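You operate a simulated robot arm through the tools that you are given. There is no shell and no other tool. Be economical: measure what you need, move in short steps, check, and stop when the job is done.

The job below is to be done with a simulated robot arm. You get a single attempt, and the scene is never put back.

JOB
Pump up the tank and set the regulator to 4.0 bar.
Fine: vent shut first; compressor off once the tank is full; hose valve open.
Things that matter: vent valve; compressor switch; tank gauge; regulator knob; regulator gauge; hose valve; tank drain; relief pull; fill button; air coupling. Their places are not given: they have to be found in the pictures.

Only the result counts: the job must be done as asked and must still hold three seconds after the hand-in. Knocking over, shifting, dropping, spilling or breaking anything else fails it.

ROBOT AND FRAMES
A 6-joint arm with a two-finger parallel gripper, fixed in place. Base frame: the origin is at the foot of the arm, x ahead of it, y to its left, z up. Lengths are in cm, angles in rad, forces in N, time in s.
Its first joint turns from -2.007 to 2.007 rad. Payload 4.2 kg.
The tool frame sits at the grasp point between the pads (the TCP): z along the fingers, y along the line on which they close. The tips reach 2.3 cm beyond it. Largest opening 9.4 cm; finger width 3.8, thickness 1; the body of the gripper, 5.4 by 9.6 cm, starts 3.9 cm behind the TCP.
Orientation is that of the tool frame in the base frame, as a unit quaternion [w, x, y, z]. With the fingers straight down and closing along the base's y, the tool's x points along the base's -x, its y along +y and its z along -z.

CONTROLS
- The arm moves only by the tool move_arm. Its argument "motion" is a list of rows, each a list of 2 entries, a list of its own where there are three numbers: the shift along the tool's x, y, z in cm, then the turn, a rotation vector about the tool's x, y, z in rad. In form: [[[tx, ty, tz], [rx, ry, rz]], ...]. A call has 1 to 10 rows; each row is the pose to reach, as a shift and turn from the pose commanded when the call began, along the tool's axes at that moment. "jaw" is the closure in counts, from 0 (fully open) to 255 (shut), set as the call begins (left out, the last holds). Rows are played at 5 a second. More than 5 cm and 0.15 rad between two rows, or a gripper value outside its range, and nothing of the call is played. Where a pose cannot be reached the arm comes as near as it can. A force on the tool above 40 N (or 10 N above the force at the start of the call, whichever is more), or a blocked arm, ends the call early, and 0.2 s more pass. The fingers move at their own pace (about 10.8 cm/s each) and stop on an object; they squeeze with about 42 N. The grip force told is the motor's: it shows also when the fingers shut on nothing. Time passes only in rows, and 0.2 s behind the last, so rows that repeat a pose let the fingers close. It gives the time, the measured TCP pose, the force on the tool (base axes), the opening and the grip force at its end, in the units of the frame above (readings bear some noise).
- Cameras (640 x 400 px; columns grow to the right, rows downward): "scene" is fixed at [22.04, -50, 154.92]; the picture's right is [0.78, -0.62, 0.00], its down [-0.37, -0.47, -0.80] and it looks along [0.50, 0.63, -0.60] (base axes); focal length 339 px, centre (320, 200). "wrist" rides on the gripper at [-3.9, 0, -4.4] in the tool frame; the picture's right is [0.00, -1.00, 0.00], its down [0.97, 0.00, -0.24] and it looks along [0.24, 0.00, 0.97] (tool axes); focal length 218 px, centre (320, 200).
- snapshot(camera): a new picture of that camera. No time passes.
- slide_trunk(by): slides the trunk up (or, below 0, down) by that many cm; the arm rides with it, the base frame stays. It gives what a move gives, with no picture.
- pixel_to_xyz(camera, pixels): for up to 12 pixels [column, row] of the newest picture of that camera ("zoom" is the newest enlarged one), the place [x, y, z] in the base frame of the surface seen there, good to about 0.2 cm. No time passes.
- enlarge(camera, box): a new picture of the part [left, top, right, bottom] of that camera's present view, enlarged. No time passes.
- sign_off(): hands the job in; it is judged then, once.

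Go step by step. Measure first, check grasps and placings, and put right what went wrong. The budget is 80 turns and 54 pictures, counting those below and the enlarged ones. Unless the task says otherwise, let go and move clear before handing in, and close with one line.

The tools are called as name(argument=value, ...) on one line, values as JSON. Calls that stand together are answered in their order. move_arm: Moves the arm, as the interface text tells. Its arguments: {"type":"object","properties":{"motion":{"type":"array","items":{"type":"array"}},"jaw":{"type":"number"}},"required":["motion"]} The other tools are called the same way: slide_trunk (by) slides the trunk up or down; snapshot (camera) takes a picture; pixel_to_xyz (camera, pixels) gives the place of the surface under pixels of a picture; enlarge (camera, box) takes an enlarged picture of a part of a camera's view; sign_off () hands the job in.

At the start:

```text
time_s: 0.0
ee_pos: [57.11, -19.47, 128.83]
tool_rot: [0.0, 0.0, 1.0, 0.0]
wrist_force: [-0.1, -1.0, 0.2]
width: 9.41
grip_force: 0.2
trunk travel left (down, up): [-87.5, 11.5]
```

scene: 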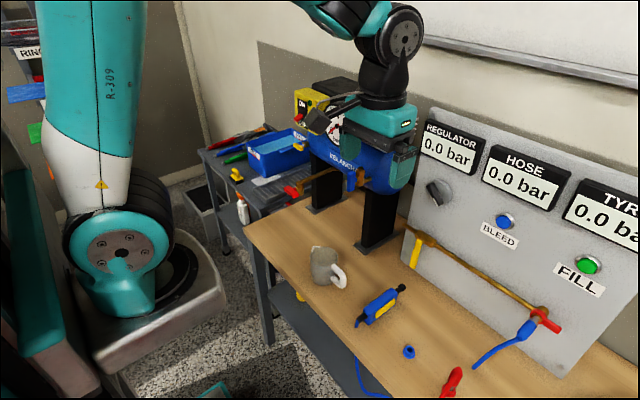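
wrist: 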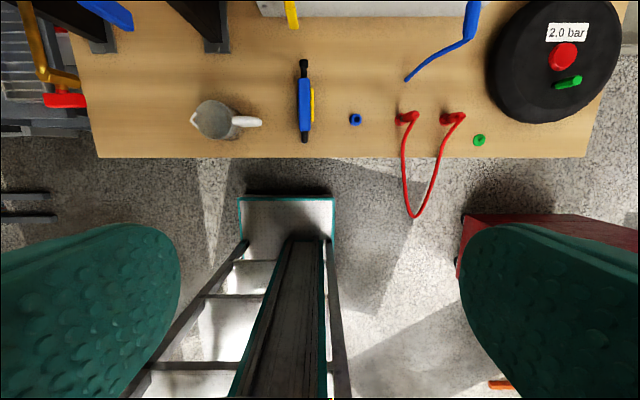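

The scene picture shows the tank (about 350,160) partly hidden by the gripper, and a panel with gauges at the right. I'll enlarge both areas.

enlarge(camera="scene", box=[220, 60, 440, 260])

enlarge(camera="scene", box=[380, 100, 640, 400])

```text
2.00 times, centred on (330, 160) of scene
```

zoom: 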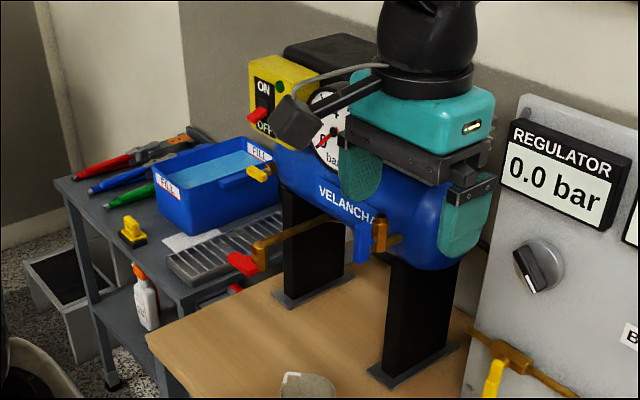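

```text
1.33 times, centred on (510, 250) of scene
```

zoom: 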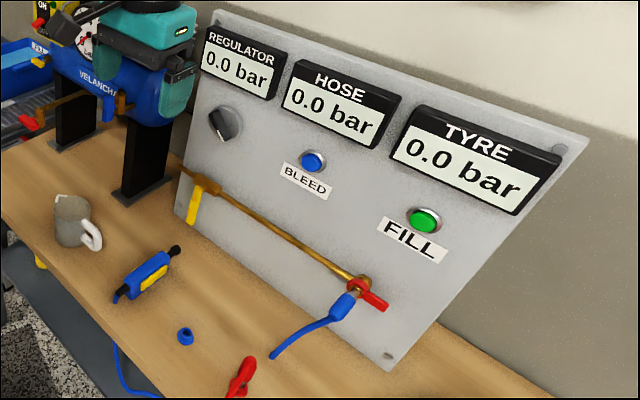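

The gripper hides the tank; I'll move the hand left in the picture (−x, +y), clear of everything.

move_arm(motion=[[[4, 3, 0], [0, 0, 0]], [[8, 6, 0], [0, 0, 0]], [[12, 9, 0], [0, 0, 0]], [[16, 12, 0], [0, 0, 0]], [[20, 15, 0], [0, 0, 0]], [[24, 18, 0], [0, 0, 0]]])

snapshot(camera="scene")

enlarge(camera="scene", box=[270, 60, 450, 220])

```text
time_s: 1.4
ee_pos: [38.26, 1.85, 128.01]
tool_rot: [-0.001, 0.001, 1.0, -0.001]
wrist_force: [-0.6, -0.1, 0.3]
width: 9.38
grip_force: 0.0
out of reach, approached as far as the arm can: row 4, 5, 6
trunk travel left (down, up): [-87.5, 11.5]
```

```text
49 pictures are left
```

scene: 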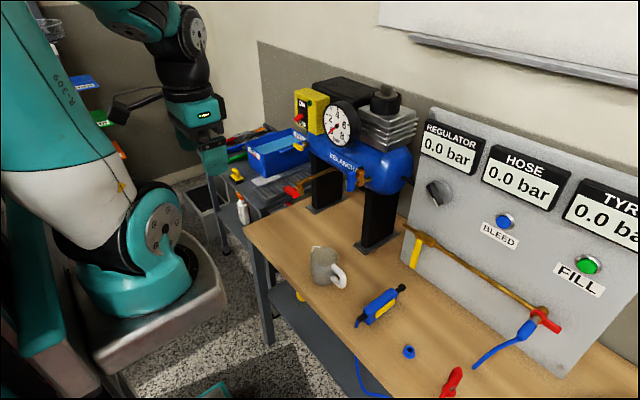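

```text
2.50 times, centred on (360, 140) of scene
```

zoom: 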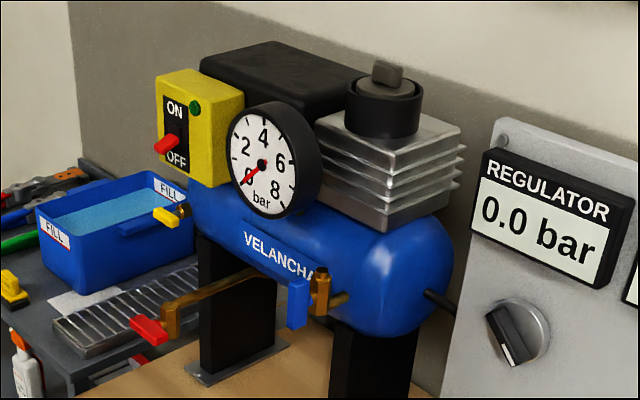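

The tank gauge reads 0. I'll zoom on the switch box, the tank valves and the panel's valves.

enlarge(camera="scene", box=[280, 120, 380, 220])

pixel_to_xyz(camera="scene", pixels=[[299, 118], [305, 125], [341, 124], [297, 145], [289, 191], [353, 182], [361, 176], [388, 90], [332, 170], [306, 180], [400, 190], [330, 205]])

enlarge(camera="scene", box=[390, 160, 490, 280])

enlarge(camera="scene", box=[470, 270, 590, 380])

pixel_to_xyz(camera="scene", pixels=[[436, 195], [432, 199], [450, 190], [455, 210], [416, 250], [422, 238], [413, 265], [549, 323], [541, 313], [560, 328], [525, 330], [588, 263]])

```text
4.00 times, centred on (330, 170) of scene
```

zoom: 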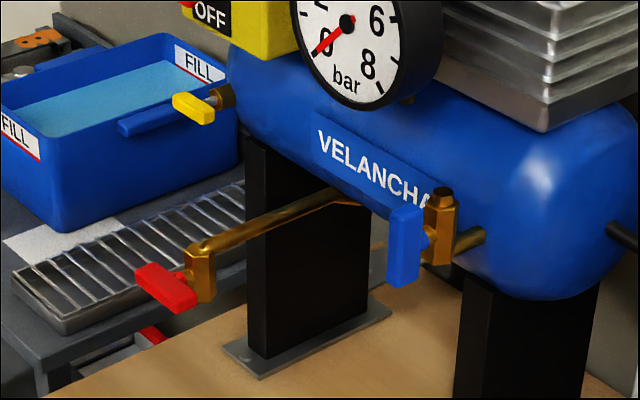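

```text
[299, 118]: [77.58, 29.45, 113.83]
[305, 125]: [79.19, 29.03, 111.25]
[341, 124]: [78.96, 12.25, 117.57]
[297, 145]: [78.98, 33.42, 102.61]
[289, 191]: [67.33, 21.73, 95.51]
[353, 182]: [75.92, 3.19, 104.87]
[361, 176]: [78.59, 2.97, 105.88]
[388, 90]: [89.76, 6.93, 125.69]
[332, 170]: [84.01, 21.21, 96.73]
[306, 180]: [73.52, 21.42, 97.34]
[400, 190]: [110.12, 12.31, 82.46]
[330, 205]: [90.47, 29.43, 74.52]
```

```text
3.33 times, centred on (440, 220) of scene
```

zoom: 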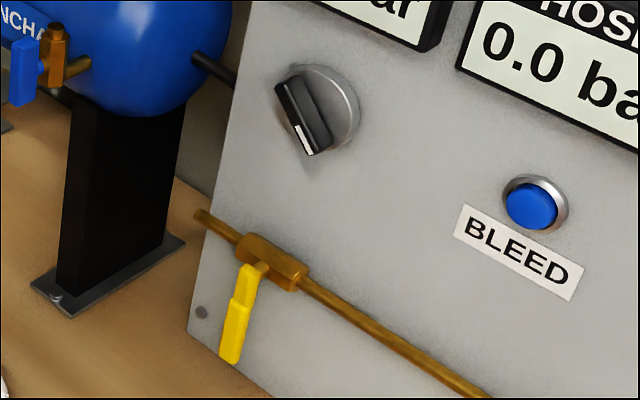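

```text
3.64 times, centred on (530, 325) of scene
```

zoom: 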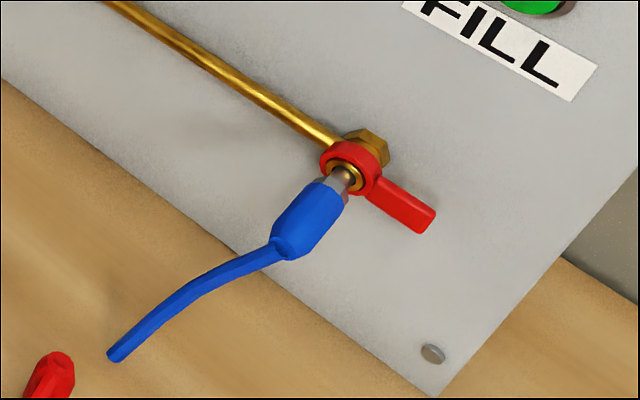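

```text
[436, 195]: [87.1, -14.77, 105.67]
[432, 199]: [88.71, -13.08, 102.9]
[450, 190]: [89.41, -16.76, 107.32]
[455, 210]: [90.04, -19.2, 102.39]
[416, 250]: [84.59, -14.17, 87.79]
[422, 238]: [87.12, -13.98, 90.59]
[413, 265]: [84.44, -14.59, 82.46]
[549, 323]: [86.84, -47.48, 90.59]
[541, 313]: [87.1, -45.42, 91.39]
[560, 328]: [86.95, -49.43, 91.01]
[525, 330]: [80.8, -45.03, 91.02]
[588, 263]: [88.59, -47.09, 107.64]
```

Panel plane is x≈89.5, facing −x; the tank's three valves are yellow at (79,33,103), red at (67,22,95.5) and blue at (76,3,105). I'll turn the tool to point forward (+x) so the wrist camera can look at them.

move_arm(motion=[[[-1, 1, 0], [0, -0.15, 0]], [[-2, 2, 0], [0, -0.3, 0]], [[-3, 3, 0], [0, -0.45, 0]], [[-4, 4, 0], [0, -0.6, 0]], [[-5, 5, 1], [0, -0.75, 0]], [[-6, 6, 2], [0, -0.9, 0]], [[-7, 7, 4], [0, -1.05, 0]], [[-8, 8, 6], [0, -1.2, 0]], [[-9, 9, 8], [0, -1.35, 0]], [[-10, 10, 10], [0, -1.5, 0]]], jaw=255)

snapshot(camera="wrist")

```text
time_s: 3.4
ee_pos: [49.5, 15.12, 128.7]
tool_rot: [0.613, 0.112, 0.775, 0.105]
wrist_force: [-0.1, -0.9, 0.3]
width: 0.0
grip_force: 42.4
out of reach, approached as far as the arm can: row 1, 2, 3, 4, 5, 6, 7, 8, 9, 10
trunk travel left (down, up): [-87.5, 11.5]
stopped in row 10: the arm was blocked; the commanded pose is now the measured one
```

```text
44 pictures are left
```

wrist: 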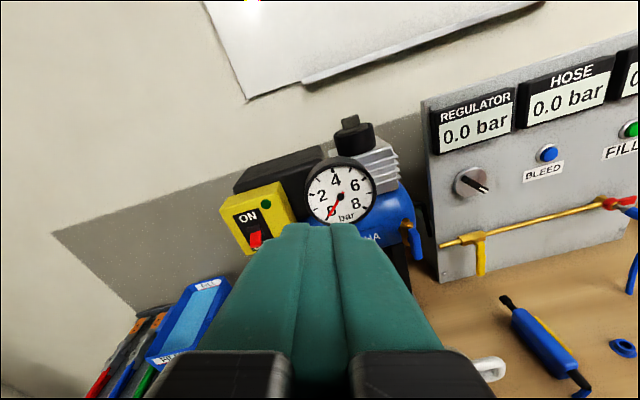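

The arm jammed near a joint limit at this height, but the view is useful. I'll lower the trunk and then straighten the tool to face +x.

slide_trunk(by=-20)

move_arm(motion=[[[0, 0, 0], [0, -0.07, -0.1]], [[0, 0, 0], [-0.01, -0.15, -0.2]], [[0, 0, 0], [-0.01, -0.23, -0.308]]])

snapshot(camera="wrist")

```text
time_s: 5.6
ee_pos: [49.4, 15.25, 108.72]
tool_rot: [0.613, 0.113, 0.775, 0.106]
wrist_force: [0.3, -0.7, -0.3]
width: 0.0
grip_force: 42.1
trunk travel left (down, up): [-67.5, 31.5]
```

```text
time_s: 6.4
ee_pos: [50.13, 14.65, 111.54]
tool_rot: [0.669, 0.03, 0.742, 0.022]
wrist_force: [0.3, 0.5, 0.3]
width: 0.0
grip_force: 42.6
out of reach, approached as far as the arm can: row 2, 3
trunk travel left (down, up): [-67.5, 31.5]
```

```text
43 pictures are left
```

wrist: 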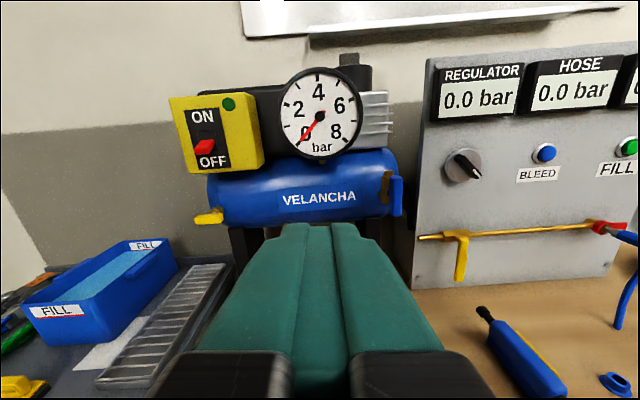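

The compressor lever sits at OFF (205,147). I'll enlarge the tank to identify the valves.

enlarge(camera="wrist", box=[160, 50, 420, 240])

enlarge(camera="wrist", box=[400, 120, 640, 290])

```text
2.11 times, centred on (290, 145) of wrist
```

zoom: 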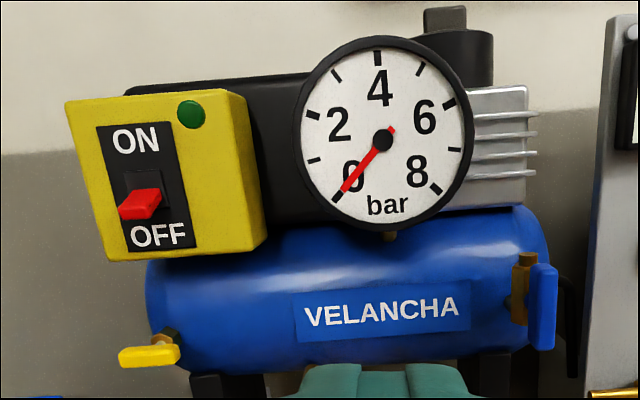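

```text
2.35 times, centred on (520, 205) of wrist
```

zoom: 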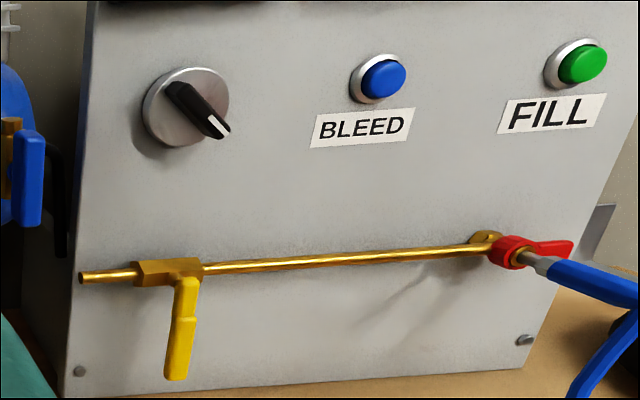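

The regulator knob (marker lower right), the yellow panel valve (handle down, across the horizontal pipe) and the red collar at the coupling are clear. The tank valves need a closer look, so I'll move right and slightly down to see the blue one from nearby.

move_arm(motion=[[[1, -4, 1], [0, -0.05, -0.03]], [[2, -8, 2], [0, -0.1, -0.07]], [[3, -12, 3], [0, -0.1, -0.07]], [[4, -16, 4], [0, -0.1, -0.07]], [[4, -19, 5], [0, -0.1, -0.07]]])

snapshot(camera="wrist")

```text
time_s: 7.6
ee_pos: [64.33, 2.97, 110.7]
tool_rot: [0.687, -0.032, 0.726, -0.022]
wrist_force: [-0.2, 0.3, 0.1]
width: 0.0
grip_force: 42.2
out of reach, approached as far as the arm can: row 1, 2, 3, 4, 5
trunk travel left (down, up): [-67.5, 31.5]
```

```text
40 pictures are left
```

wrist: 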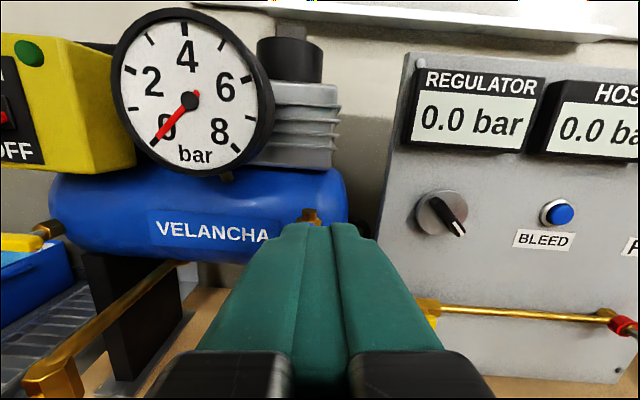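

The arm overshot to x≈64 because folded poses aren't reachable; I need to understand the shoulder height. I'll take a scene picture and measure it.

snapshot(camera="scene")

pixel_to_xyz(camera="scene", pixels=[[120, 255], [100, 200], [200, 30], [130, 300], [60, 100], [270, 60], [345, 90], [300, 20], [249, 225], [320, 350]])

```text
39 pictures are left
```

scene: 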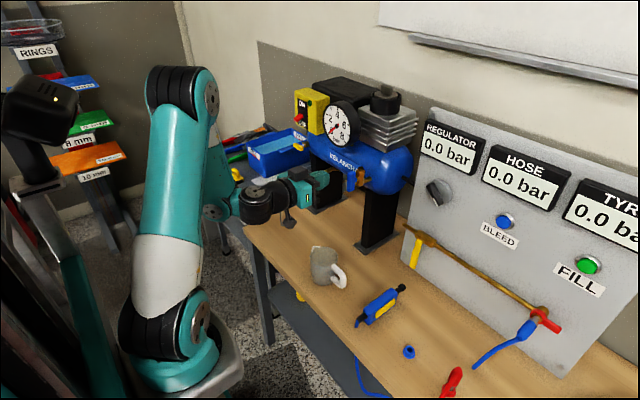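

```text
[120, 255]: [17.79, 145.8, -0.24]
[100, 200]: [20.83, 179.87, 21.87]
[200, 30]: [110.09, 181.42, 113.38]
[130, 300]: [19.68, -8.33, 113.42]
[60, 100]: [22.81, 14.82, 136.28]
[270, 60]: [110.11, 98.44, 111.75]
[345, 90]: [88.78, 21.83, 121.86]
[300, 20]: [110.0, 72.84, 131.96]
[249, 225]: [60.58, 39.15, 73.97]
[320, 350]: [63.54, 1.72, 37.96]
```

The arm is folded but safe, with the shoulder at about z≈108. I'll pitch the tool down somewhat and raise it back to look at the valves from above.

move_arm(motion=[[[-2, 0, -2], [0, 0.12, 0]], [[-4, -1, -4], [0, 0.24, 0]], [[-6, -2, -6], [0, 0.36, 0]], [[-8, -4, -7], [0, 0.48, 0]], [[-10, -5, -8], [0, 0.6, 0]]])

snapshot(camera="wrist")

```text
time_s: 8.8
ee_pos: [56.92, -0.96, 121.56]
tool_rot: [0.462, -0.021, 0.886, -0.031]
wrist_force: [0.3, 0.7, 0.0]
width: 0.01
grip_force: 41.7
out of reach, approached as far as the arm can: row 1
trunk travel left (down, up): [-67.5, 31.5]
```

```text
38 pictures are left
```

wrist: 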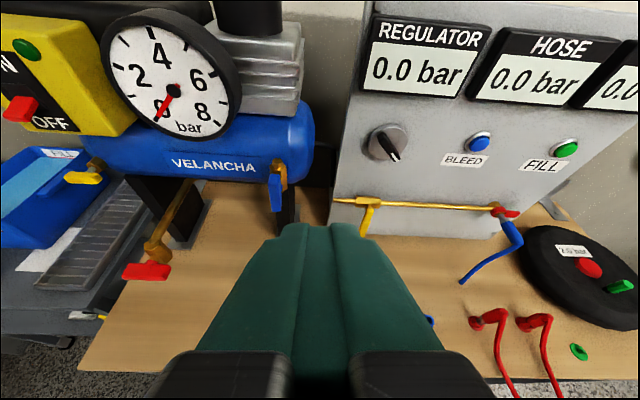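

Good view of all three tank valves: yellow (82,177), red (147,270), blue (275,190). Enlarging.

enlarge(camera="wrist", box=[40, 140, 200, 300])

enlarge(camera="wrist", box=[230, 140, 330, 230])

pixel_to_xyz(camera="wrist", pixels=[[275, 180], [275, 195], [276, 207], [280, 165], [284, 190], [82, 178], [95, 180], [147, 270], [152, 248], [21, 110], [380, 142], [393, 157]])

```text
2.50 times, centred on (120, 220) of wrist
```

zoom: 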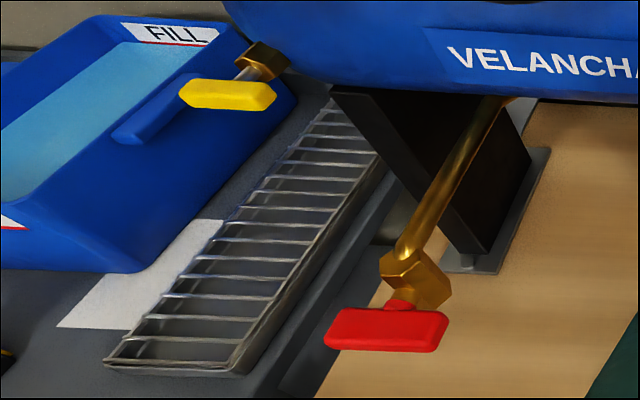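

```text
4.44 times, centred on (280, 185) of wrist
```

zoom: 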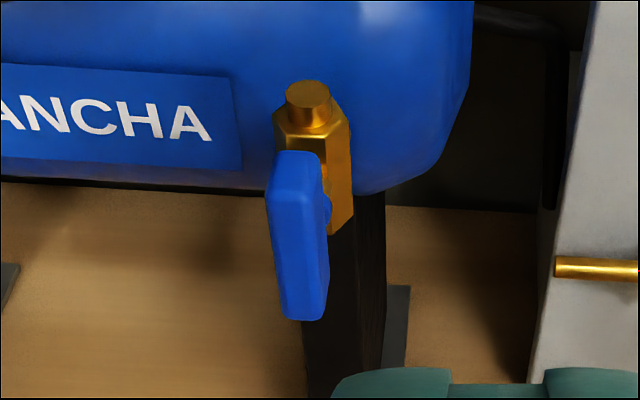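

```text
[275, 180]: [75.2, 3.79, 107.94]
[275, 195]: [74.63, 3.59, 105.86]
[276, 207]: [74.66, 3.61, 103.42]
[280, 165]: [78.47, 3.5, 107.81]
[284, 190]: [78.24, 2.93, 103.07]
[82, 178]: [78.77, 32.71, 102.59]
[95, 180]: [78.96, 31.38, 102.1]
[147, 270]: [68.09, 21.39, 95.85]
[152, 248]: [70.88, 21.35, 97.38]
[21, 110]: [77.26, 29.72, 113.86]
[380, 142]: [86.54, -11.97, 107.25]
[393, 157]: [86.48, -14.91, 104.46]
```

The blue valve's handle (vertical, along its upright body, handle z≈103–108.5 at x≈75, y≈3.6) looks like the open vent; red is the drain under the tank and yellow the relief pull. I'll line up horizontally in front of the blue handle.

move_arm(motion=[[[0.8, 1.1, 2.8], [0, -0.122, 0.015]], [[1.6, 2.1, 5.5], [0, -0.244, 0.03]], [[2.3, 3.2, 8.3], [0, -0.366, 0.045]], [[3.1, 4.3, 11.1], [-0.01, -0.488, 0.06]], [[3.9, 5.36, 13.87], [-0.014, -0.61, 0.075]]], jaw=130)

```text
time_s: 10.0
ee_pos: [66.76, 3.68, 111.02]
tool_rot: [0.706, -0.001, 0.708, 0.0]
wrist_force: [-0.1, -0.2, 0.5]
width: 4.6
grip_force: 0.2
out of reach, approached as far as the arm can: row 5
trunk travel left (down, up): [-67.5, 31.5]
```

Orientation is right. I'll lower the trunk 5.3 cm to the handle's height and look.

slide_trunk(by=-5.3)

snapshot(camera="wrist")

```text
time_s: 10.9
ee_pos: [66.86, 3.67, 105.79]
tool_rot: [0.705, 0.0, 0.709, 0.0]
wrist_force: [-0.5, 0.0, 0.7]
width: 4.6
grip_force: 0.1
trunk travel left (down, up): [-62.2, 36.8]
```

```text
35 pictures are left
```

wrist: 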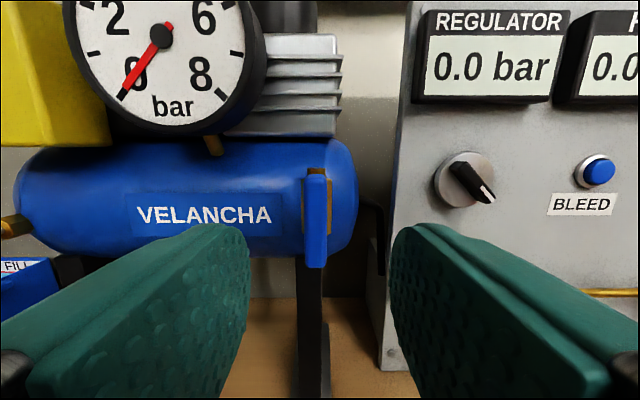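

enlarge(camera="wrist", box=[270, 150, 370, 290])

pixel_to_xyz(camera="wrist", pixels=[[316, 178], [316, 220], [316, 264], [309, 220], [325, 220], [329, 200], [323, 170], [480, 170], [490, 192], [465, 160]])

```text
2.86 times, centred on (320, 220) of wrist
```

zoom: 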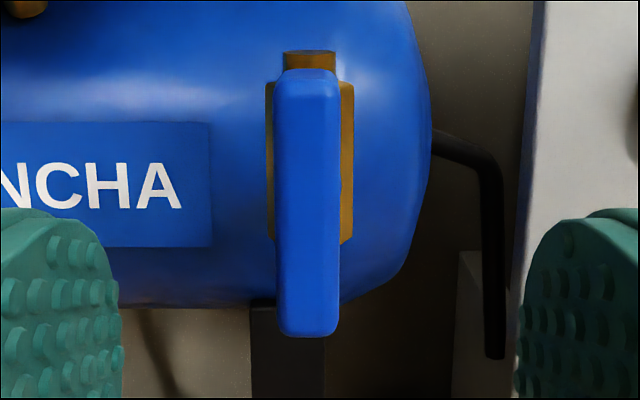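

```text
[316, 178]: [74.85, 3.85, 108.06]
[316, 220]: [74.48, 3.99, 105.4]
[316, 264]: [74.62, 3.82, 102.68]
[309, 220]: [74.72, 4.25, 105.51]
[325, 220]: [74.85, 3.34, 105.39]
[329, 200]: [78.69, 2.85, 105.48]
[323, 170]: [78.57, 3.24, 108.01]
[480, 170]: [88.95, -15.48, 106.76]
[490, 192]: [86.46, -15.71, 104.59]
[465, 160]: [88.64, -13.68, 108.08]
```

The handle spans y 3.3–4.3, z 102.6–108.2, centre about (74.6, 3.8, 105.5). I'll advance with fingers around it and then close.

move_arm(motion=[[[0.1, 0.1, 3.7], [0, 0, 0]], [[0.2, 0.13, 7.4], [0, 0, 0]]])

move_arm(motion=[[[0, 0, 0], [0, 0, 0]], [[0, 0, 0], [0, 0, 0]], [[0, 0, 0], [0, 0, 0]]], jaw=255)

```text
time_s: 11.5
ee_pos: [74.5, 3.75, 105.55]
tool_rot: [0.705, 0.0, 0.709, 0.0]
wrist_force: [-0.2, 1.0, 0.2]
width: 4.6
grip_force: 0.0
trunk travel left (down, up): [-62.2, 36.8]
```

```text
time_s: 12.3
ee_pos: [74.55, 4.02, 105.46]
tool_rot: [0.705, -0.001, 0.709, 0.001]
wrist_force: [7.8, 19.4, -1.0]
width: 1.44
grip_force: 45.4
trunk travel left (down, up): [-62.2, 36.8]
```

Gripped (1.44 cm) with a 19 N sideways load, so the handle centre is slightly to +y. I'll shift 0.35 cm to relax and start a small turn.

move_arm(motion=[[[0, 0.35, 0], [0, 0, 0]], [[0, 0.35, 0], [0, 0, 0.1]], [[0, 0.35, 0], [0, 0, 0.2]], [[0, 0.35, 0], [0, 0, 0.3]]])

```text
time_s: 13.3
ee_pos: [74.46, 3.94, 105.45]
tool_rot: [0.697, 0.108, 0.701, 0.102]
wrist_force: [28.1, -14.6, -6.0]
width: 1.45
grip_force: 44.9
trunk travel left (down, up): [-62.2, 36.8]
```

It turned 0.3 rad without blocking, with some side load. I'll ease the offset and continue another 0.6 rad.

move_arm(motion=[[[0, -0.15, 0.2], [0, 0, 0.05]], [[0, -0.15, 0.2], [0, 0, 0.17]], [[0, -0.15, 0.2], [0, 0, 0.3]]])

snapshot(camera="wrist")

```text
time_s: 14.1
ee_pos: [74.52, 3.71, 105.46]
tool_rot: [0.673, 0.211, 0.678, 0.207]
wrist_force: [-16.4, -33.5, -8.8]
width: 1.46
grip_force: 45.4
trunk travel left (down, up): [-62.2, 36.8]
```

```text
33 pictures are left
```

wrist: 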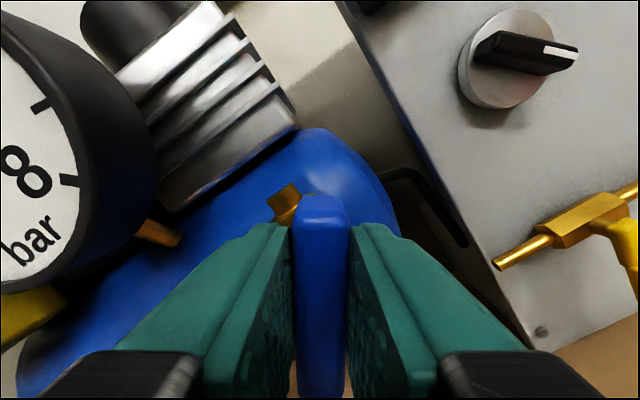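

The handle turns with the gripper while the body stays upright; loads imply the pivot is about 0.5 cm below my TCP. I'll follow that arc to about 1.5 rad total.

move_arm(motion=[[[0, -0.35, -0.1], [0, 0, 0.0]], [[-0.05, -0.42, -0.1], [0, 0, 0.15]], [[-0.07, -0.45, -0.1], [0, 0, 0.3]], [[-0.03, -0.53, -0.1], [0, 0, 0.45]], [[0.01, -0.6, -0.1], [0, 0, 0.6]], [[0.06, -0.66, -0.1], [0, 0, 0.75]], [[0.11, -0.72, -0.1], [0, 0, 0.9]]])

```text
time_s: 15.7
ee_pos: [74.44, 3.54, 105.14]
tool_rot: [0.516, 0.483, 0.517, 0.483]
wrist_force: [25.6, -4.5, 0.1]
width: 1.42
grip_force: 44.6
trunk travel left (down, up): [-62.2, 36.8]
```

Turned to ~1.5 rad with low loads. A little more to reach the full quarter turn.

move_arm(motion=[[[0, 0, 0.15], [0, 0, 0.06]], [[0, 0, 0.15], [0, 0, 0.13]]])

move_arm(motion=[[[0, 0, 0], [0, 0, 0]], [[0, 0, 0], [0, 0, 0]]], jaw=100)

move_arm(motion=[[[0, 0, -4], [0, 0, 0]], [[0, 0, -8], [0, 0, 0]]])

snapshot(camera="scene")

```text
time_s: 16.3
ee_pos: [74.6, 3.47, 104.99]
tool_rot: [0.486, 0.515, 0.486, 0.513]
wrist_force: [11.0, -2.8, 1.1]
width: 1.56
grip_force: 44.5
trunk travel left (down, up): [-62.2, 36.8]
```

```text
time_s: 16.9
ee_pos: [74.46, 3.52, 105.05]
tool_rot: [0.485, 0.516, 0.485, 0.513]
wrist_force: [0.6, 0.1, 0.3]
width: 5.72
grip_force: 0.1
trunk travel left (down, up): [-62.2, 36.8]
```

```text
time_s: 17.5
ee_pos: [66.77, 4.12, 106.22]
tool_rot: [0.484, 0.516, 0.485, 0.513]
wrist_force: [0.3, -0.2, 0.0]
width: 5.7
grip_force: 0.1
out of reach, approached as far as the arm can: row 2
trunk travel left (down, up): [-62.2, 36.8]
```

```text
32 pictures are left
```

scene: 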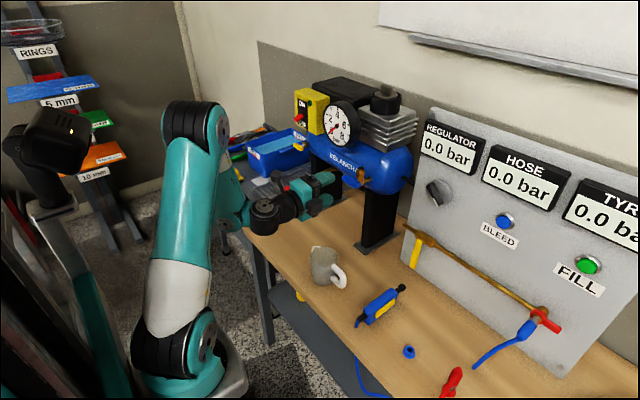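

The blue handle is now horizontal, across its body. I'll move left in front of the compressor switch (about 77,29.6,114) and look there.

move_arm(motion=[[[4, 1, 0], [0, 0, -0.06]], [[8, 2, 0], [0, 0, -0.06]], [[12, 3, 0], [0, 0, -0.06]], [[16, 4, 0], [0, 0, -0.06]], [[20, 4, 0], [0, 0, -0.06]], [[24, 4, 0], [0, 0, -0.06]]], jaw=255)

snapshot(camera="wrist")

pixel_to_xyz(camera="scene", pixels=[[298, 118], [301, 116], [304, 114], [307, 127], [303, 104], [304, 122]])

enlarge(camera="scene", box=[270, 70, 390, 200])

```text
time_s: 18.9
ee_pos: [67.39, 27.55, 111.22]
tool_rot: [0.5, 0.501, 0.501, 0.498]
wrist_force: [0.9, 0.5, -0.9]
width: 0.01
grip_force: 41.8
trunk travel left (down, up): [-62.2, 36.8]
```

```text
31 pictures are left
```

wrist: 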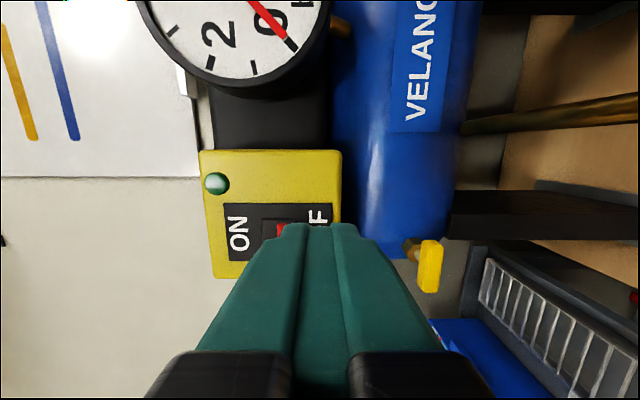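

```text
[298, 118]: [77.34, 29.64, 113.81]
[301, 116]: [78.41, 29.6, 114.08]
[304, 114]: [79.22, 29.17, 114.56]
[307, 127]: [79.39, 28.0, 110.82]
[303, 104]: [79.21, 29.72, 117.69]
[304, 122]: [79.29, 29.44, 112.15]
```

```text
3.08 times, centred on (330, 135) of scene
```

zoom: 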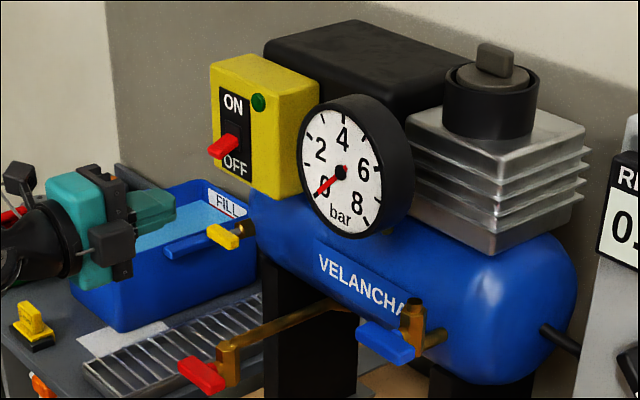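

Lever tip at about (77, 29.6, 113.8), box face x≈79.3. I'll bring the closed fingertips beneath the lever, then lift.

move_arm(motion=[[[1.9, -0.8, 0], [0, 0, 0]], [[1.9, -0.8, 4.5], [0, 0, 0]], [[1.9, -0.8, 8.7], [0, 0, 0]]])

move_arm(motion=[[[0, 1, 0], [0, 0, 0]], [[0, 2, 0], [0, 0, 0]], [[0, 3, 0], [0, 0, 0]], [[0, 4, 0], [0, 0, 0]]])

enlarge(camera="scene", box=[270, 70, 390, 200])

```text
time_s: 19.7
ee_pos: [76.33, 29.53, 110.14]
tool_rot: [0.5, 0.501, 0.501, 0.498]
wrist_force: [-1.2, 1.0, -0.1]
width: 0.0
grip_force: 42.1
trunk travel left (down, up): [-62.2, 36.8]
```

```text
time_s: 20.7
ee_pos: [76.08, 29.64, 113.86]
tool_rot: [0.5, 0.503, 0.505, 0.493]
wrist_force: [-9.9, -5.0, -33.6]
width: 0.0
grip_force: 42.0
trunk travel left (down, up): [-62.2, 36.8]
```

```text
3.08 times, centred on (330, 135) of scene
```

zoom: 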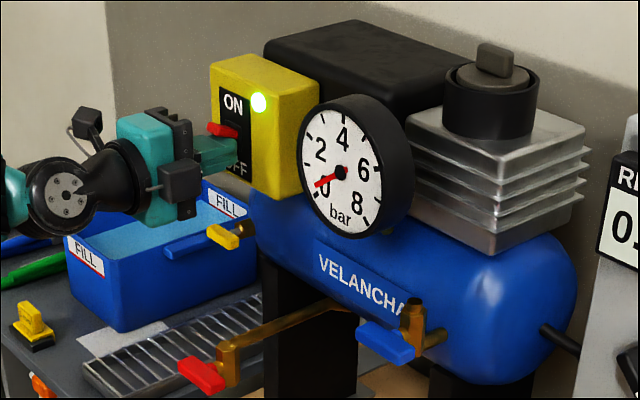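

The green light is on and the needle is rising. I'll retreat and position above the lever, ready to press it OFF.

move_arm(motion=[[[0, -0.7, 0], [0, 0, 0]], [[0, -0.7, -4.5], [0, 0, 0]], [[0, 3, -5], [0, 0, 0]], [[0, 6.5, -5], [0, 0, 0]], [[0, 6.5, -5], [0, 0, 0]], [[0, 6.5, -5], [0, 0, 0]], [[0, 6.5, -5], [0, 0, 0]], [[0, 6.5, -5], [0, 0, 0]], [[0, 6.5, -5], [0, 0, 0]]])

enlarge(camera="scene", box=[270, 70, 390, 200])

```text
time_s: 22.7
ee_pos: [71.06, 29.69, 121.0]
tool_rot: [0.499, 0.501, 0.501, 0.498]
wrist_force: [-0.1, 0.1, -0.3]
width: 0.0
grip_force: 41.9
trunk travel left (down, up): [-62.2, 36.8]
```

```text
3.08 times, centred on (330, 135) of scene
```

zoom: 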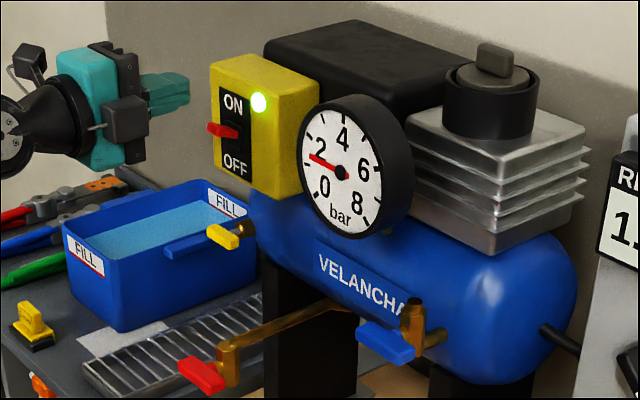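

Tank at about 1.8 bar after 2.5 s. I'll move in above the lever and let it fill, checking in between.

move_arm(motion=[[[0, 0, 2.5], [0, 0, 0]], [[0, 0, 5], [0, 0, 0]], [[0, 0, 5], [0, 0, 0]], [[0, 0, 5], [0, 0, 0]], [[0, 0, 5], [0, 0, 0]], [[0, 0, 5], [0, 0, 0]], [[0, 0, 5], [0, 0, 0]], [[0, 0, 5], [0, 0, 0]], [[0, 0, 5], [0, 0, 0]], [[0, 0, 5], [0, 0, 0]]])

enlarge(camera="scene", box=[270, 70, 470, 200])

```text
time_s: 24.9
ee_pos: [76.22, 29.72, 121.26]
tool_rot: [0.501, 0.5, 0.501, 0.498]
wrist_force: [1.1, 0.0, 0.3]
width: 0.04
grip_force: 41.6
trunk travel left (down, up): [-62.2, 36.8]
```

```text
3.08 times, centred on (370, 135) of scene
```

zoom: 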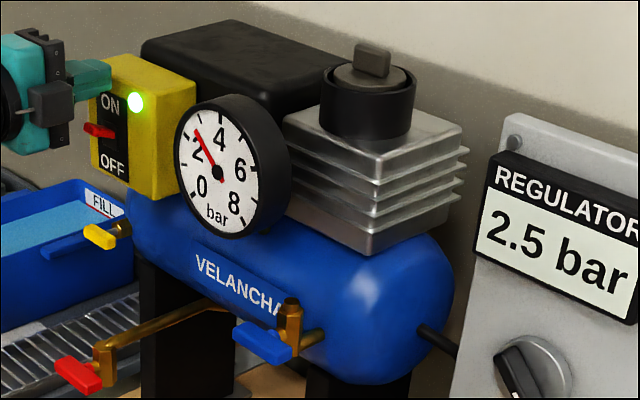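

About 2.7 bar now, rising ~0.45 bar/s; regulator at 2.5. I'll wait further.

move_arm(motion=[[[0, 0, 0], [0, 0, 0]], [[0, 0, 0], [0, 0, 0]], [[0, 0, 0], [0, 0, 0]], [[0, 0, 0], [0, 0, 0]], [[0, 0, 0], [0, 0, 0]], [[0, 0, 0], [0, 0, 0]], [[0, 0, 0], [0, 0, 0]], [[0, 0, 0], [0, 0, 0]], [[0, 0, 0], [0, 0, 0]], [[0, 0, 0], [0, 0, 0]]])

move_arm(motion=[[[0, 0, 0], [0, 0, 0]], [[0, 0, 0], [0, 0, 0]], [[0, 0, 0], [0, 0, 0]], [[0, 0, 0], [0, 0, 0]], [[0, 0, 0], [0, 0, 0]], [[0, 0, 0], [0, 0, 0]], [[0, 0, 0], [0, 0, 0]], [[0, 0, 0], [0, 0, 0]], [[0, 0, 0], [0, 0, 0]], [[0, 0, 0], [0, 0, 0]]])

enlarge(camera="scene", box=[270, 70, 470, 200])

```text
time_s: 27.1
ee_pos: [76.19, 29.61, 121.24]
tool_rot: [0.5, 0.501, 0.501, 0.498]
wrist_force: [-0.7, 0.1, 0.0]
width: 0.02
grip_force: 41.8
trunk travel left (down, up): [-62.2, 36.8]
```

```text
time_s: 29.3
ee_pos: [76.09, 29.73, 121.22]
tool_rot: [0.5, 0.502, 0.5, 0.498]
wrist_force: [0.0, 0.1, -0.9]
width: 0.0
grip_force: 42.2
trunk travel left (down, up): [-62.2, 36.8]
```

```text
3.08 times, centred on (370, 135) of scene
```

zoom: 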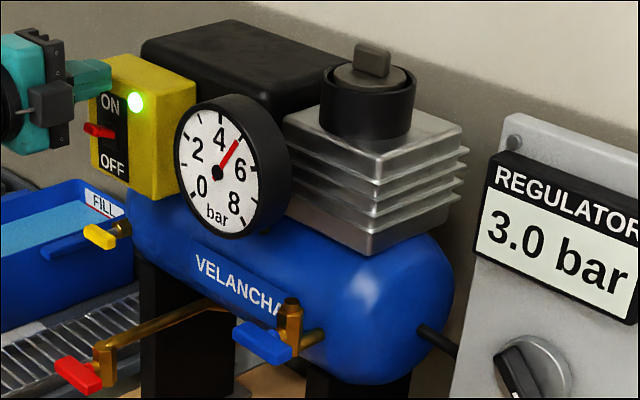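

Tank ≈4.9 bar, regulator holds at 3.0 with the present knob setting. Waiting on.

move_arm(motion=[[[0, 0, 0], [0, 0, 0]], [[0, 0, 0], [0, 0, 0]], [[0, 0, 0], [0, 0, 0]], [[0, 0, 0], [0, 0, 0]], [[0, 0, 0], [0, 0, 0]], [[0, 0, 0], [0, 0, 0]], [[0, 0, 0], [0, 0, 0]], [[0, 0, 0], [0, 0, 0]], [[0, 0, 0], [0, 0, 0]], [[0, 0, 0], [0, 0, 0]]])

move_arm(motion=[[[0, 0, 0], [0, 0, 0]], [[0, 0, 0], [0, 0, 0]], [[0, 0, 0], [0, 0, 0]], [[0, 0, 0], [0, 0, 0]], [[0, 0, 0], [0, 0, 0]], [[0, 0, 0], [0, 0, 0]], [[0, 0, 0], [0, 0, 0]], [[0, 0, 0], [0, 0, 0]], [[0, 0, 0], [0, 0, 0]], [[0, 0, 0], [0, 0, 0]]])

enlarge(camera="scene", box=[270, 70, 470, 200])

```text
time_s: 31.5
ee_pos: [76.17, 29.77, 121.24]
tool_rot: [0.5, 0.501, 0.501, 0.498]
wrist_force: [0.0, 1.5, -0.2]
width: 0.02
grip_force: 41.8
trunk travel left (down, up): [-62.2, 36.8]
```

```text
time_s: 33.7
ee_pos: [76.12, 29.62, 121.28]
tool_rot: [0.5, 0.501, 0.501, 0.498]
wrist_force: [0.1, -0.3, -0.4]
width: 0.01
grip_force: 42.2
trunk travel left (down, up): [-62.2, 36.8]
```

```text
3.08 times, centred on (370, 135) of scene
```

zoom: 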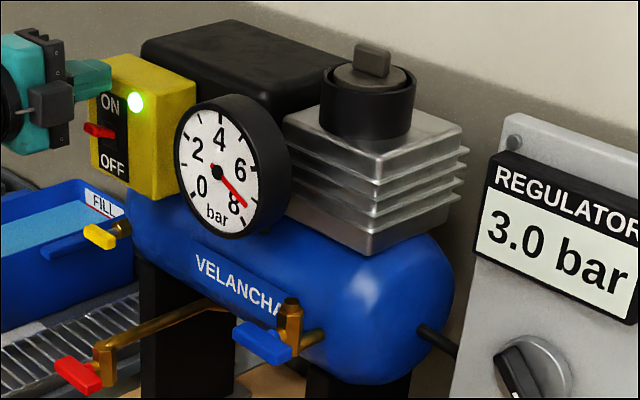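

The needle is near 7–8 now; I'll enlarge the gauge to read it.

enlarge(camera="scene", box=[320, 95, 364, 150])

```text
7.27 times, centred on (342, 122) of scene
```

zoom: 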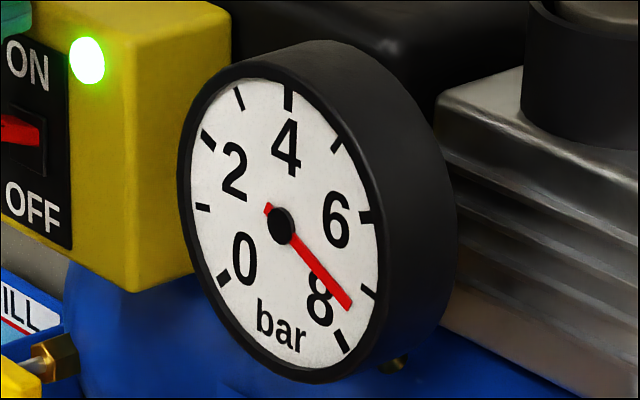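

It reads ≈7.4. I'll wait about 1 s more and recheck.

move_arm(motion=[[[0, 0, 0], [0, 0, 0]], [[0, 0, 0], [0, 0, 0]], [[0, 0, 0], [0, 0, 0]], [[0, 0, 0], [0, 0, 0]]])

enlarge(camera="scene", box=[320, 95, 364, 150])

```text
time_s: 34.7
ee_pos: [76.15, 29.7, 121.13]
tool_rot: [0.5, 0.501, 0.501, 0.499]
wrist_force: [0.0, 0.9, -0.8]
width: 0.0
grip_force: 42.2
trunk travel left (down, up): [-62.2, 36.8]
```

```text
7.27 times, centred on (342, 122) of scene
```

zoom: 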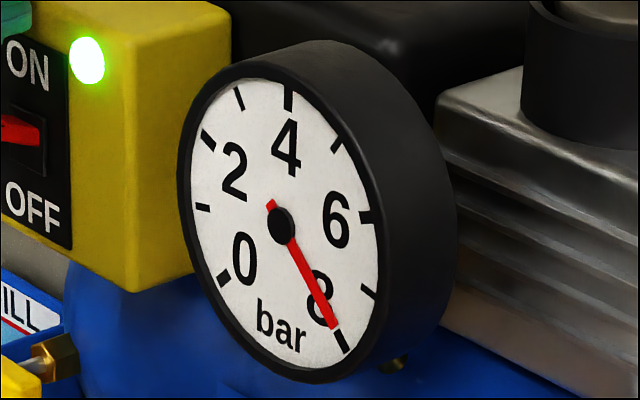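

The needle is at 8 — full. Pressing the lever down to OFF.

move_arm(motion=[[[0, -3.2, 0], [0, 0, 0]], [[0, -4.8, 0], [0, 0, 0]], [[0, -5.8, 0], [0, 0, 0]], [[0, -6.5, 0], [0, 0, 0]]])

enlarge(camera="scene", box=[270, 70, 390, 200])

```text
time_s: 35.7
ee_pos: [76.08, 29.49, 115.17]
tool_rot: [0.5, 0.501, 0.496, 0.503]
wrist_force: [11.7, 6.7, 31.8]
width: 0.01
grip_force: 42.0
trunk travel left (down, up): [-62.2, 36.8]
```

```text
3.08 times, centred on (330, 135) of scene
```

zoom: 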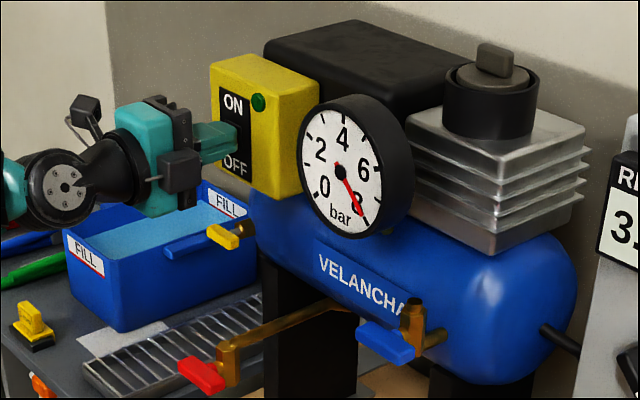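

Light off, compressor OFF, tank at 8 bar. I'll retreat and move right towards the regulator knob while rolling the tool back.

move_arm(motion=[[[0, 0.8, 0], [0, 0, 0]], [[0, 0.8, -4], [0, 0, 0]], [[-2, 0, -8], [0, 0, 0]], [[-6, -2, -8.5], [0, 0, -0.15]], [[-10.5, -4, -8.5], [0, 0, -0.3]], [[-15, -5, -8.5], [0, 0, -0.45]], [[-19.5, -6, -8.5], [0, 0, -0.6]], [[-24, -6, -8.5], [0, 0, -0.75]], [[-28.5, -6, -8.5], [0, 0, -0.9]], [[-33, -6, -8.5], [0, 0, -1.05]]])

```text
time_s: 37.9
ee_pos: [67.37, -3.33, 108.87]
tool_rot: [0.682, 0.182, 0.685, 0.18]
wrist_force: [0.2, 0.3, 0.2]
width: 0.0
grip_force: 42.1
trunk travel left (down, up): [-62.2, 36.8]
```

move_arm(motion=[[[-0.46, -2.3, 0], [0, 0, -0.13]], [[-0.92, -4.65, 0], [0, 0, -0.26]], [[-1.4, -7, 0], [0, 0, -0.39]], [[-1.85, -9.3, 0], [0, 0, -0.518]]], jaw=115)

snapshot(camera="wrist")

```text
time_s: 38.9
ee_pos: [67.48, -12.44, 105.04]
tool_rot: [0.699, 0.05, 0.714, 0.015]
wrist_force: [0.2, 0.5, 0.6]
width: 5.17
grip_force: 0.0
out of reach, approached as far as the arm can: row 3, 4
trunk travel left (down, up): [-62.2, 36.8]
```

```text
21 pictures are left
```

wrist: 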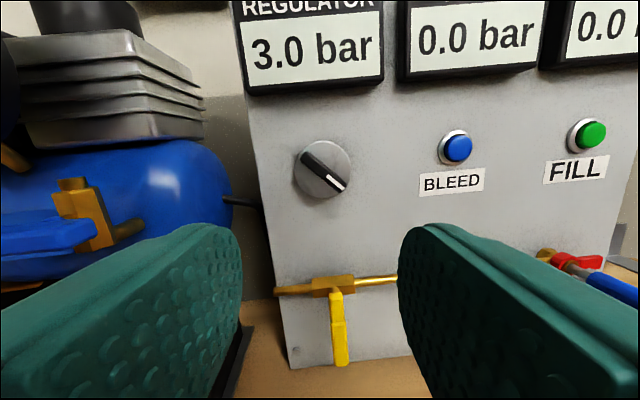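

Knob seen nearly head on at (323,170), pointer to lower right; regulator 3.0. Measuring the knob and the yellow valve.

pixel_to_xyz(camera="wrist", pixels=[[308, 156], [325, 171], [341, 186], [297, 180], [348, 160], [323, 143], [323, 197], [336, 290], [338, 325], [341, 362], [335, 284], [360, 281]])

enlarge(camera="wrist", box=[260, 120, 400, 220])

```text
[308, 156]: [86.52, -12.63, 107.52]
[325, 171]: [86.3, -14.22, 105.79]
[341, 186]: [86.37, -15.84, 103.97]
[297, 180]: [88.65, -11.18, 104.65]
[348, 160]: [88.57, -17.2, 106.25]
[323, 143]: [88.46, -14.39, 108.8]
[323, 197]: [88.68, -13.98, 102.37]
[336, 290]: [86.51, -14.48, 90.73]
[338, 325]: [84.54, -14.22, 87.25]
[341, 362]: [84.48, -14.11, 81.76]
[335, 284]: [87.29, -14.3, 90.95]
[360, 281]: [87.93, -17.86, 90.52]
```

```text
4.00 times, centred on (330, 170) of wrist
```

zoom: 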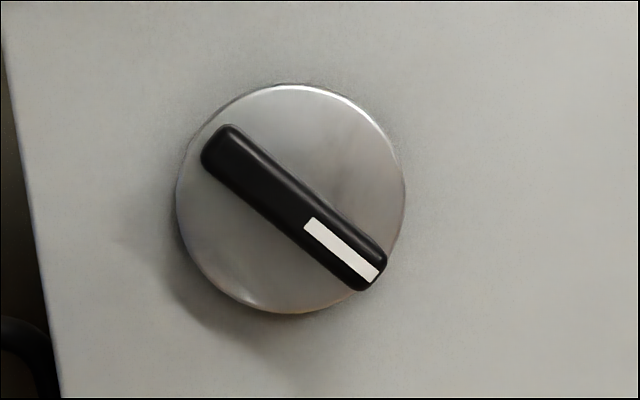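

Knob centre is (y −14.2, z 105.6), bar front x≈86.4, disc x≈88.6, bar at ~48° below horizontal. I'll approach with roll −0.735 rad to a standoff at x=78.

move_arm(motion=[[[-0.15, -0.2, 1.76], [-0.007, -0.006, -0.138]], [[-0.3, -0.4, 3.5], [-0.013, -0.013, -0.275]], [[-0.46, -0.6, 5.3], [-0.02, -0.019, -0.413]], [[-0.62, -0.8, 7], [-0.026, -0.026, -0.55]], [[-0.77, -1, 8.8], [-0.033, -0.032, -0.688]], [[-0.93, -1.17, 10.57], [-0.04, -0.039, -0.826]]])

snapshot(camera="wrist")

```text
time_s: 40.3
ee_pos: [72.83, -12.93, 101.08]
tool_rot: [0.662, -0.253, 0.657, -0.256]
wrist_force: [0.2, -0.3, 0.2]
width: 5.18
grip_force: 0.0
out of reach, approached as far as the arm can: row 1, 2, 3, 4, 5, 6
trunk travel left (down, up): [-62.2, 36.8]
```

```text
19 pictures are left
```

wrist: 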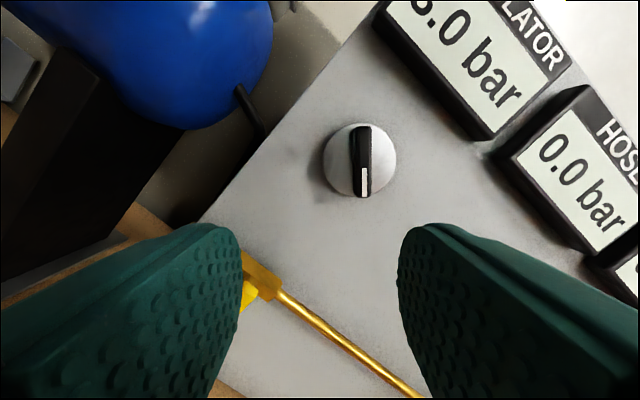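

Orientation is right but the position lags (z 101). I'll use the trunk to raise 4.5 cm, then move forward and sideways.

slide_trunk(by=4.5)

move_arm(motion=[[[0.4, -0.5, 2], [0, 0, 0]], [[0.85, -0.95, 4.5], [0, 0, 0]]])

```text
time_s: 41.2
ee_pos: [72.86, -13.04, 105.56]
tool_rot: [0.662, -0.252, 0.658, -0.255]
wrist_force: [-0.4, 0.5, 0.6]
width: 5.17
grip_force: 0.0
trunk travel left (down, up): [-66.7, 32.3]
```

```text
time_s: 41.8
ee_pos: [74.1, -13.64, 104.02]
tool_rot: [0.664, -0.251, 0.657, -0.254]
wrist_force: [-0.8, -0.4, -0.1]
width: 5.18
grip_force: 0.0
out of reach, approached as far as the arm can: row 1, 2
trunk travel left (down, up): [-66.7, 32.3]
```

Still falling short; I'll look at the arm's posture from the scene camera to see what limits it.

snapshot(camera="scene")

```text
18 pictures are left
```

scene: 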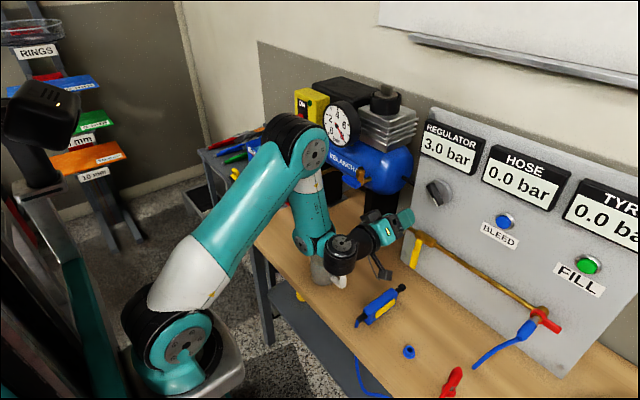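

The elbow is far forward and the wrist hangs low near the mug, since the shoulder is high relative to the target. I'll raise the hand relative to the trunk, then lower the trunk for a more natural posture.

move_arm(motion=[[[-1.5, -1.3, 0], [0, 0, 0]], [[-3, -2.7, 0], [0, 0, 0]], [[-4.5, -4, 0], [0, 0, 0]], [[-6, -5.4, 0], [0, 0, 0]]])

```text
time_s: 42.8
ee_pos: [71.15, -13.18, 107.82]
tool_rot: [0.664, -0.251, 0.657, -0.255]
wrist_force: [0.7, 0.4, -0.2]
width: 5.16
grip_force: 0.0
out of reach, approached as far as the arm can: row 1, 2, 3, 4
trunk travel left (down, up): [-66.7, 32.3]
```

The feasible positions suggest the last wrist joint is at its limit for negative rolls; the bar can equally be gripped half a turn round (roll +2.41). I'll roll in the positive direction.

move_arm(motion=[[[0, 0, 0], [0, 0, 0.15]], [[0, 0, 0], [0, 0, 0.3]], [[0, 0, 0], [0, 0, 0.45]], [[0, 0, 0], [0, 0, 0.6]], [[0, 0, 0], [0, 0, 0.75]], [[0, 0, 0], [0, 0, 0.9]], [[0, 0, 0], [0, 0, 1.05]], [[0, 0, 0], [0, 0, 1.2]], [[0, 0, 0], [0, 0, 1.35]], [[0, 0, 0], [0, 0, 1.5]]])

move_arm(motion=[[[0, 0, 0], [0, 0, 0.15]], [[0, 0, 0], [0, 0, 0.3]], [[0, 0, 0], [0, 0, 0.45]], [[0, 0, 0], [0, 0, 0.6]], [[0, 0, 0], [0, 0, 0.75]], [[0, 0, 0], [0, 0, 0.9]], [[0, 0, 0], [0, 0, 1.05]], [[0, 0, 0], [0, 0, 1.2]], [[0, 0, 0], [0, 0, 1.35]], [[0, 0, 0], [0, 0, 1.5]]])

```text
time_s: 45.0
ee_pos: [70.99, -12.68, 107.95]
tool_rot: [0.659, 0.264, 0.652, 0.266]
wrist_force: [0.5, 0.4, 0.5]
width: 5.17
grip_force: 0.0
trunk travel left (down, up): [-66.7, 32.3]
```

```text
time_s: 47.2
ee_pos: [71.25, -11.87, 107.73]
tool_rot: [0.354, 0.631, 0.345, 0.598]
wrist_force: [0.5, -0.2, 0.1]
width: 5.16
grip_force: 0.1
out of reach, approached as far as the arm can: row 6, 7, 8, 9, 10
trunk travel left (down, up): [-66.7, 32.3]
```

Roll saturates near 2.1, so the bar's angle can't be gripped directly; but I can push the knob's pointer end with closed fingertips. I'll set roll to 90° (which worked well) and close the jaw.

move_arm(motion=[[[0, 0, 0], [-0.006, 0.01, -0.134]], [[0, 0, 0], [-0.012, 0.021, -0.268]], [[0, 0, 0], [-0.018, 0.032, -0.402]], [[0, 0, 0], [-0.024, 0.043, -0.536]]], jaw=255)

```text
time_s: 48.2
ee_pos: [71.23, -11.75, 107.78]
tool_rot: [0.498, 0.5, 0.5, 0.502]
wrist_force: [0.0, -0.1, 1.0]
width: 0.0
grip_force: 41.8
trunk travel left (down, up): [-66.7, 32.3]
```

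move_arm(motion=[[[-3, -1.5, 2], [0, 0, 0]], [[-5.5, -3.2, 4.5], [0, 0, 0]], [[-7.4, -4.8, 6.8], [0, 0, 0]]])

```text
time_s: 49.0
ee_pos: [77.95, -19.07, 102.85]
tool_rot: [0.498, 0.501, 0.5, 0.501]
wrist_force: [-0.2, 0.4, 0.7]
width: 0.0
grip_force: 42.5
trunk travel left (down, up): [-66.7, 32.3]
```

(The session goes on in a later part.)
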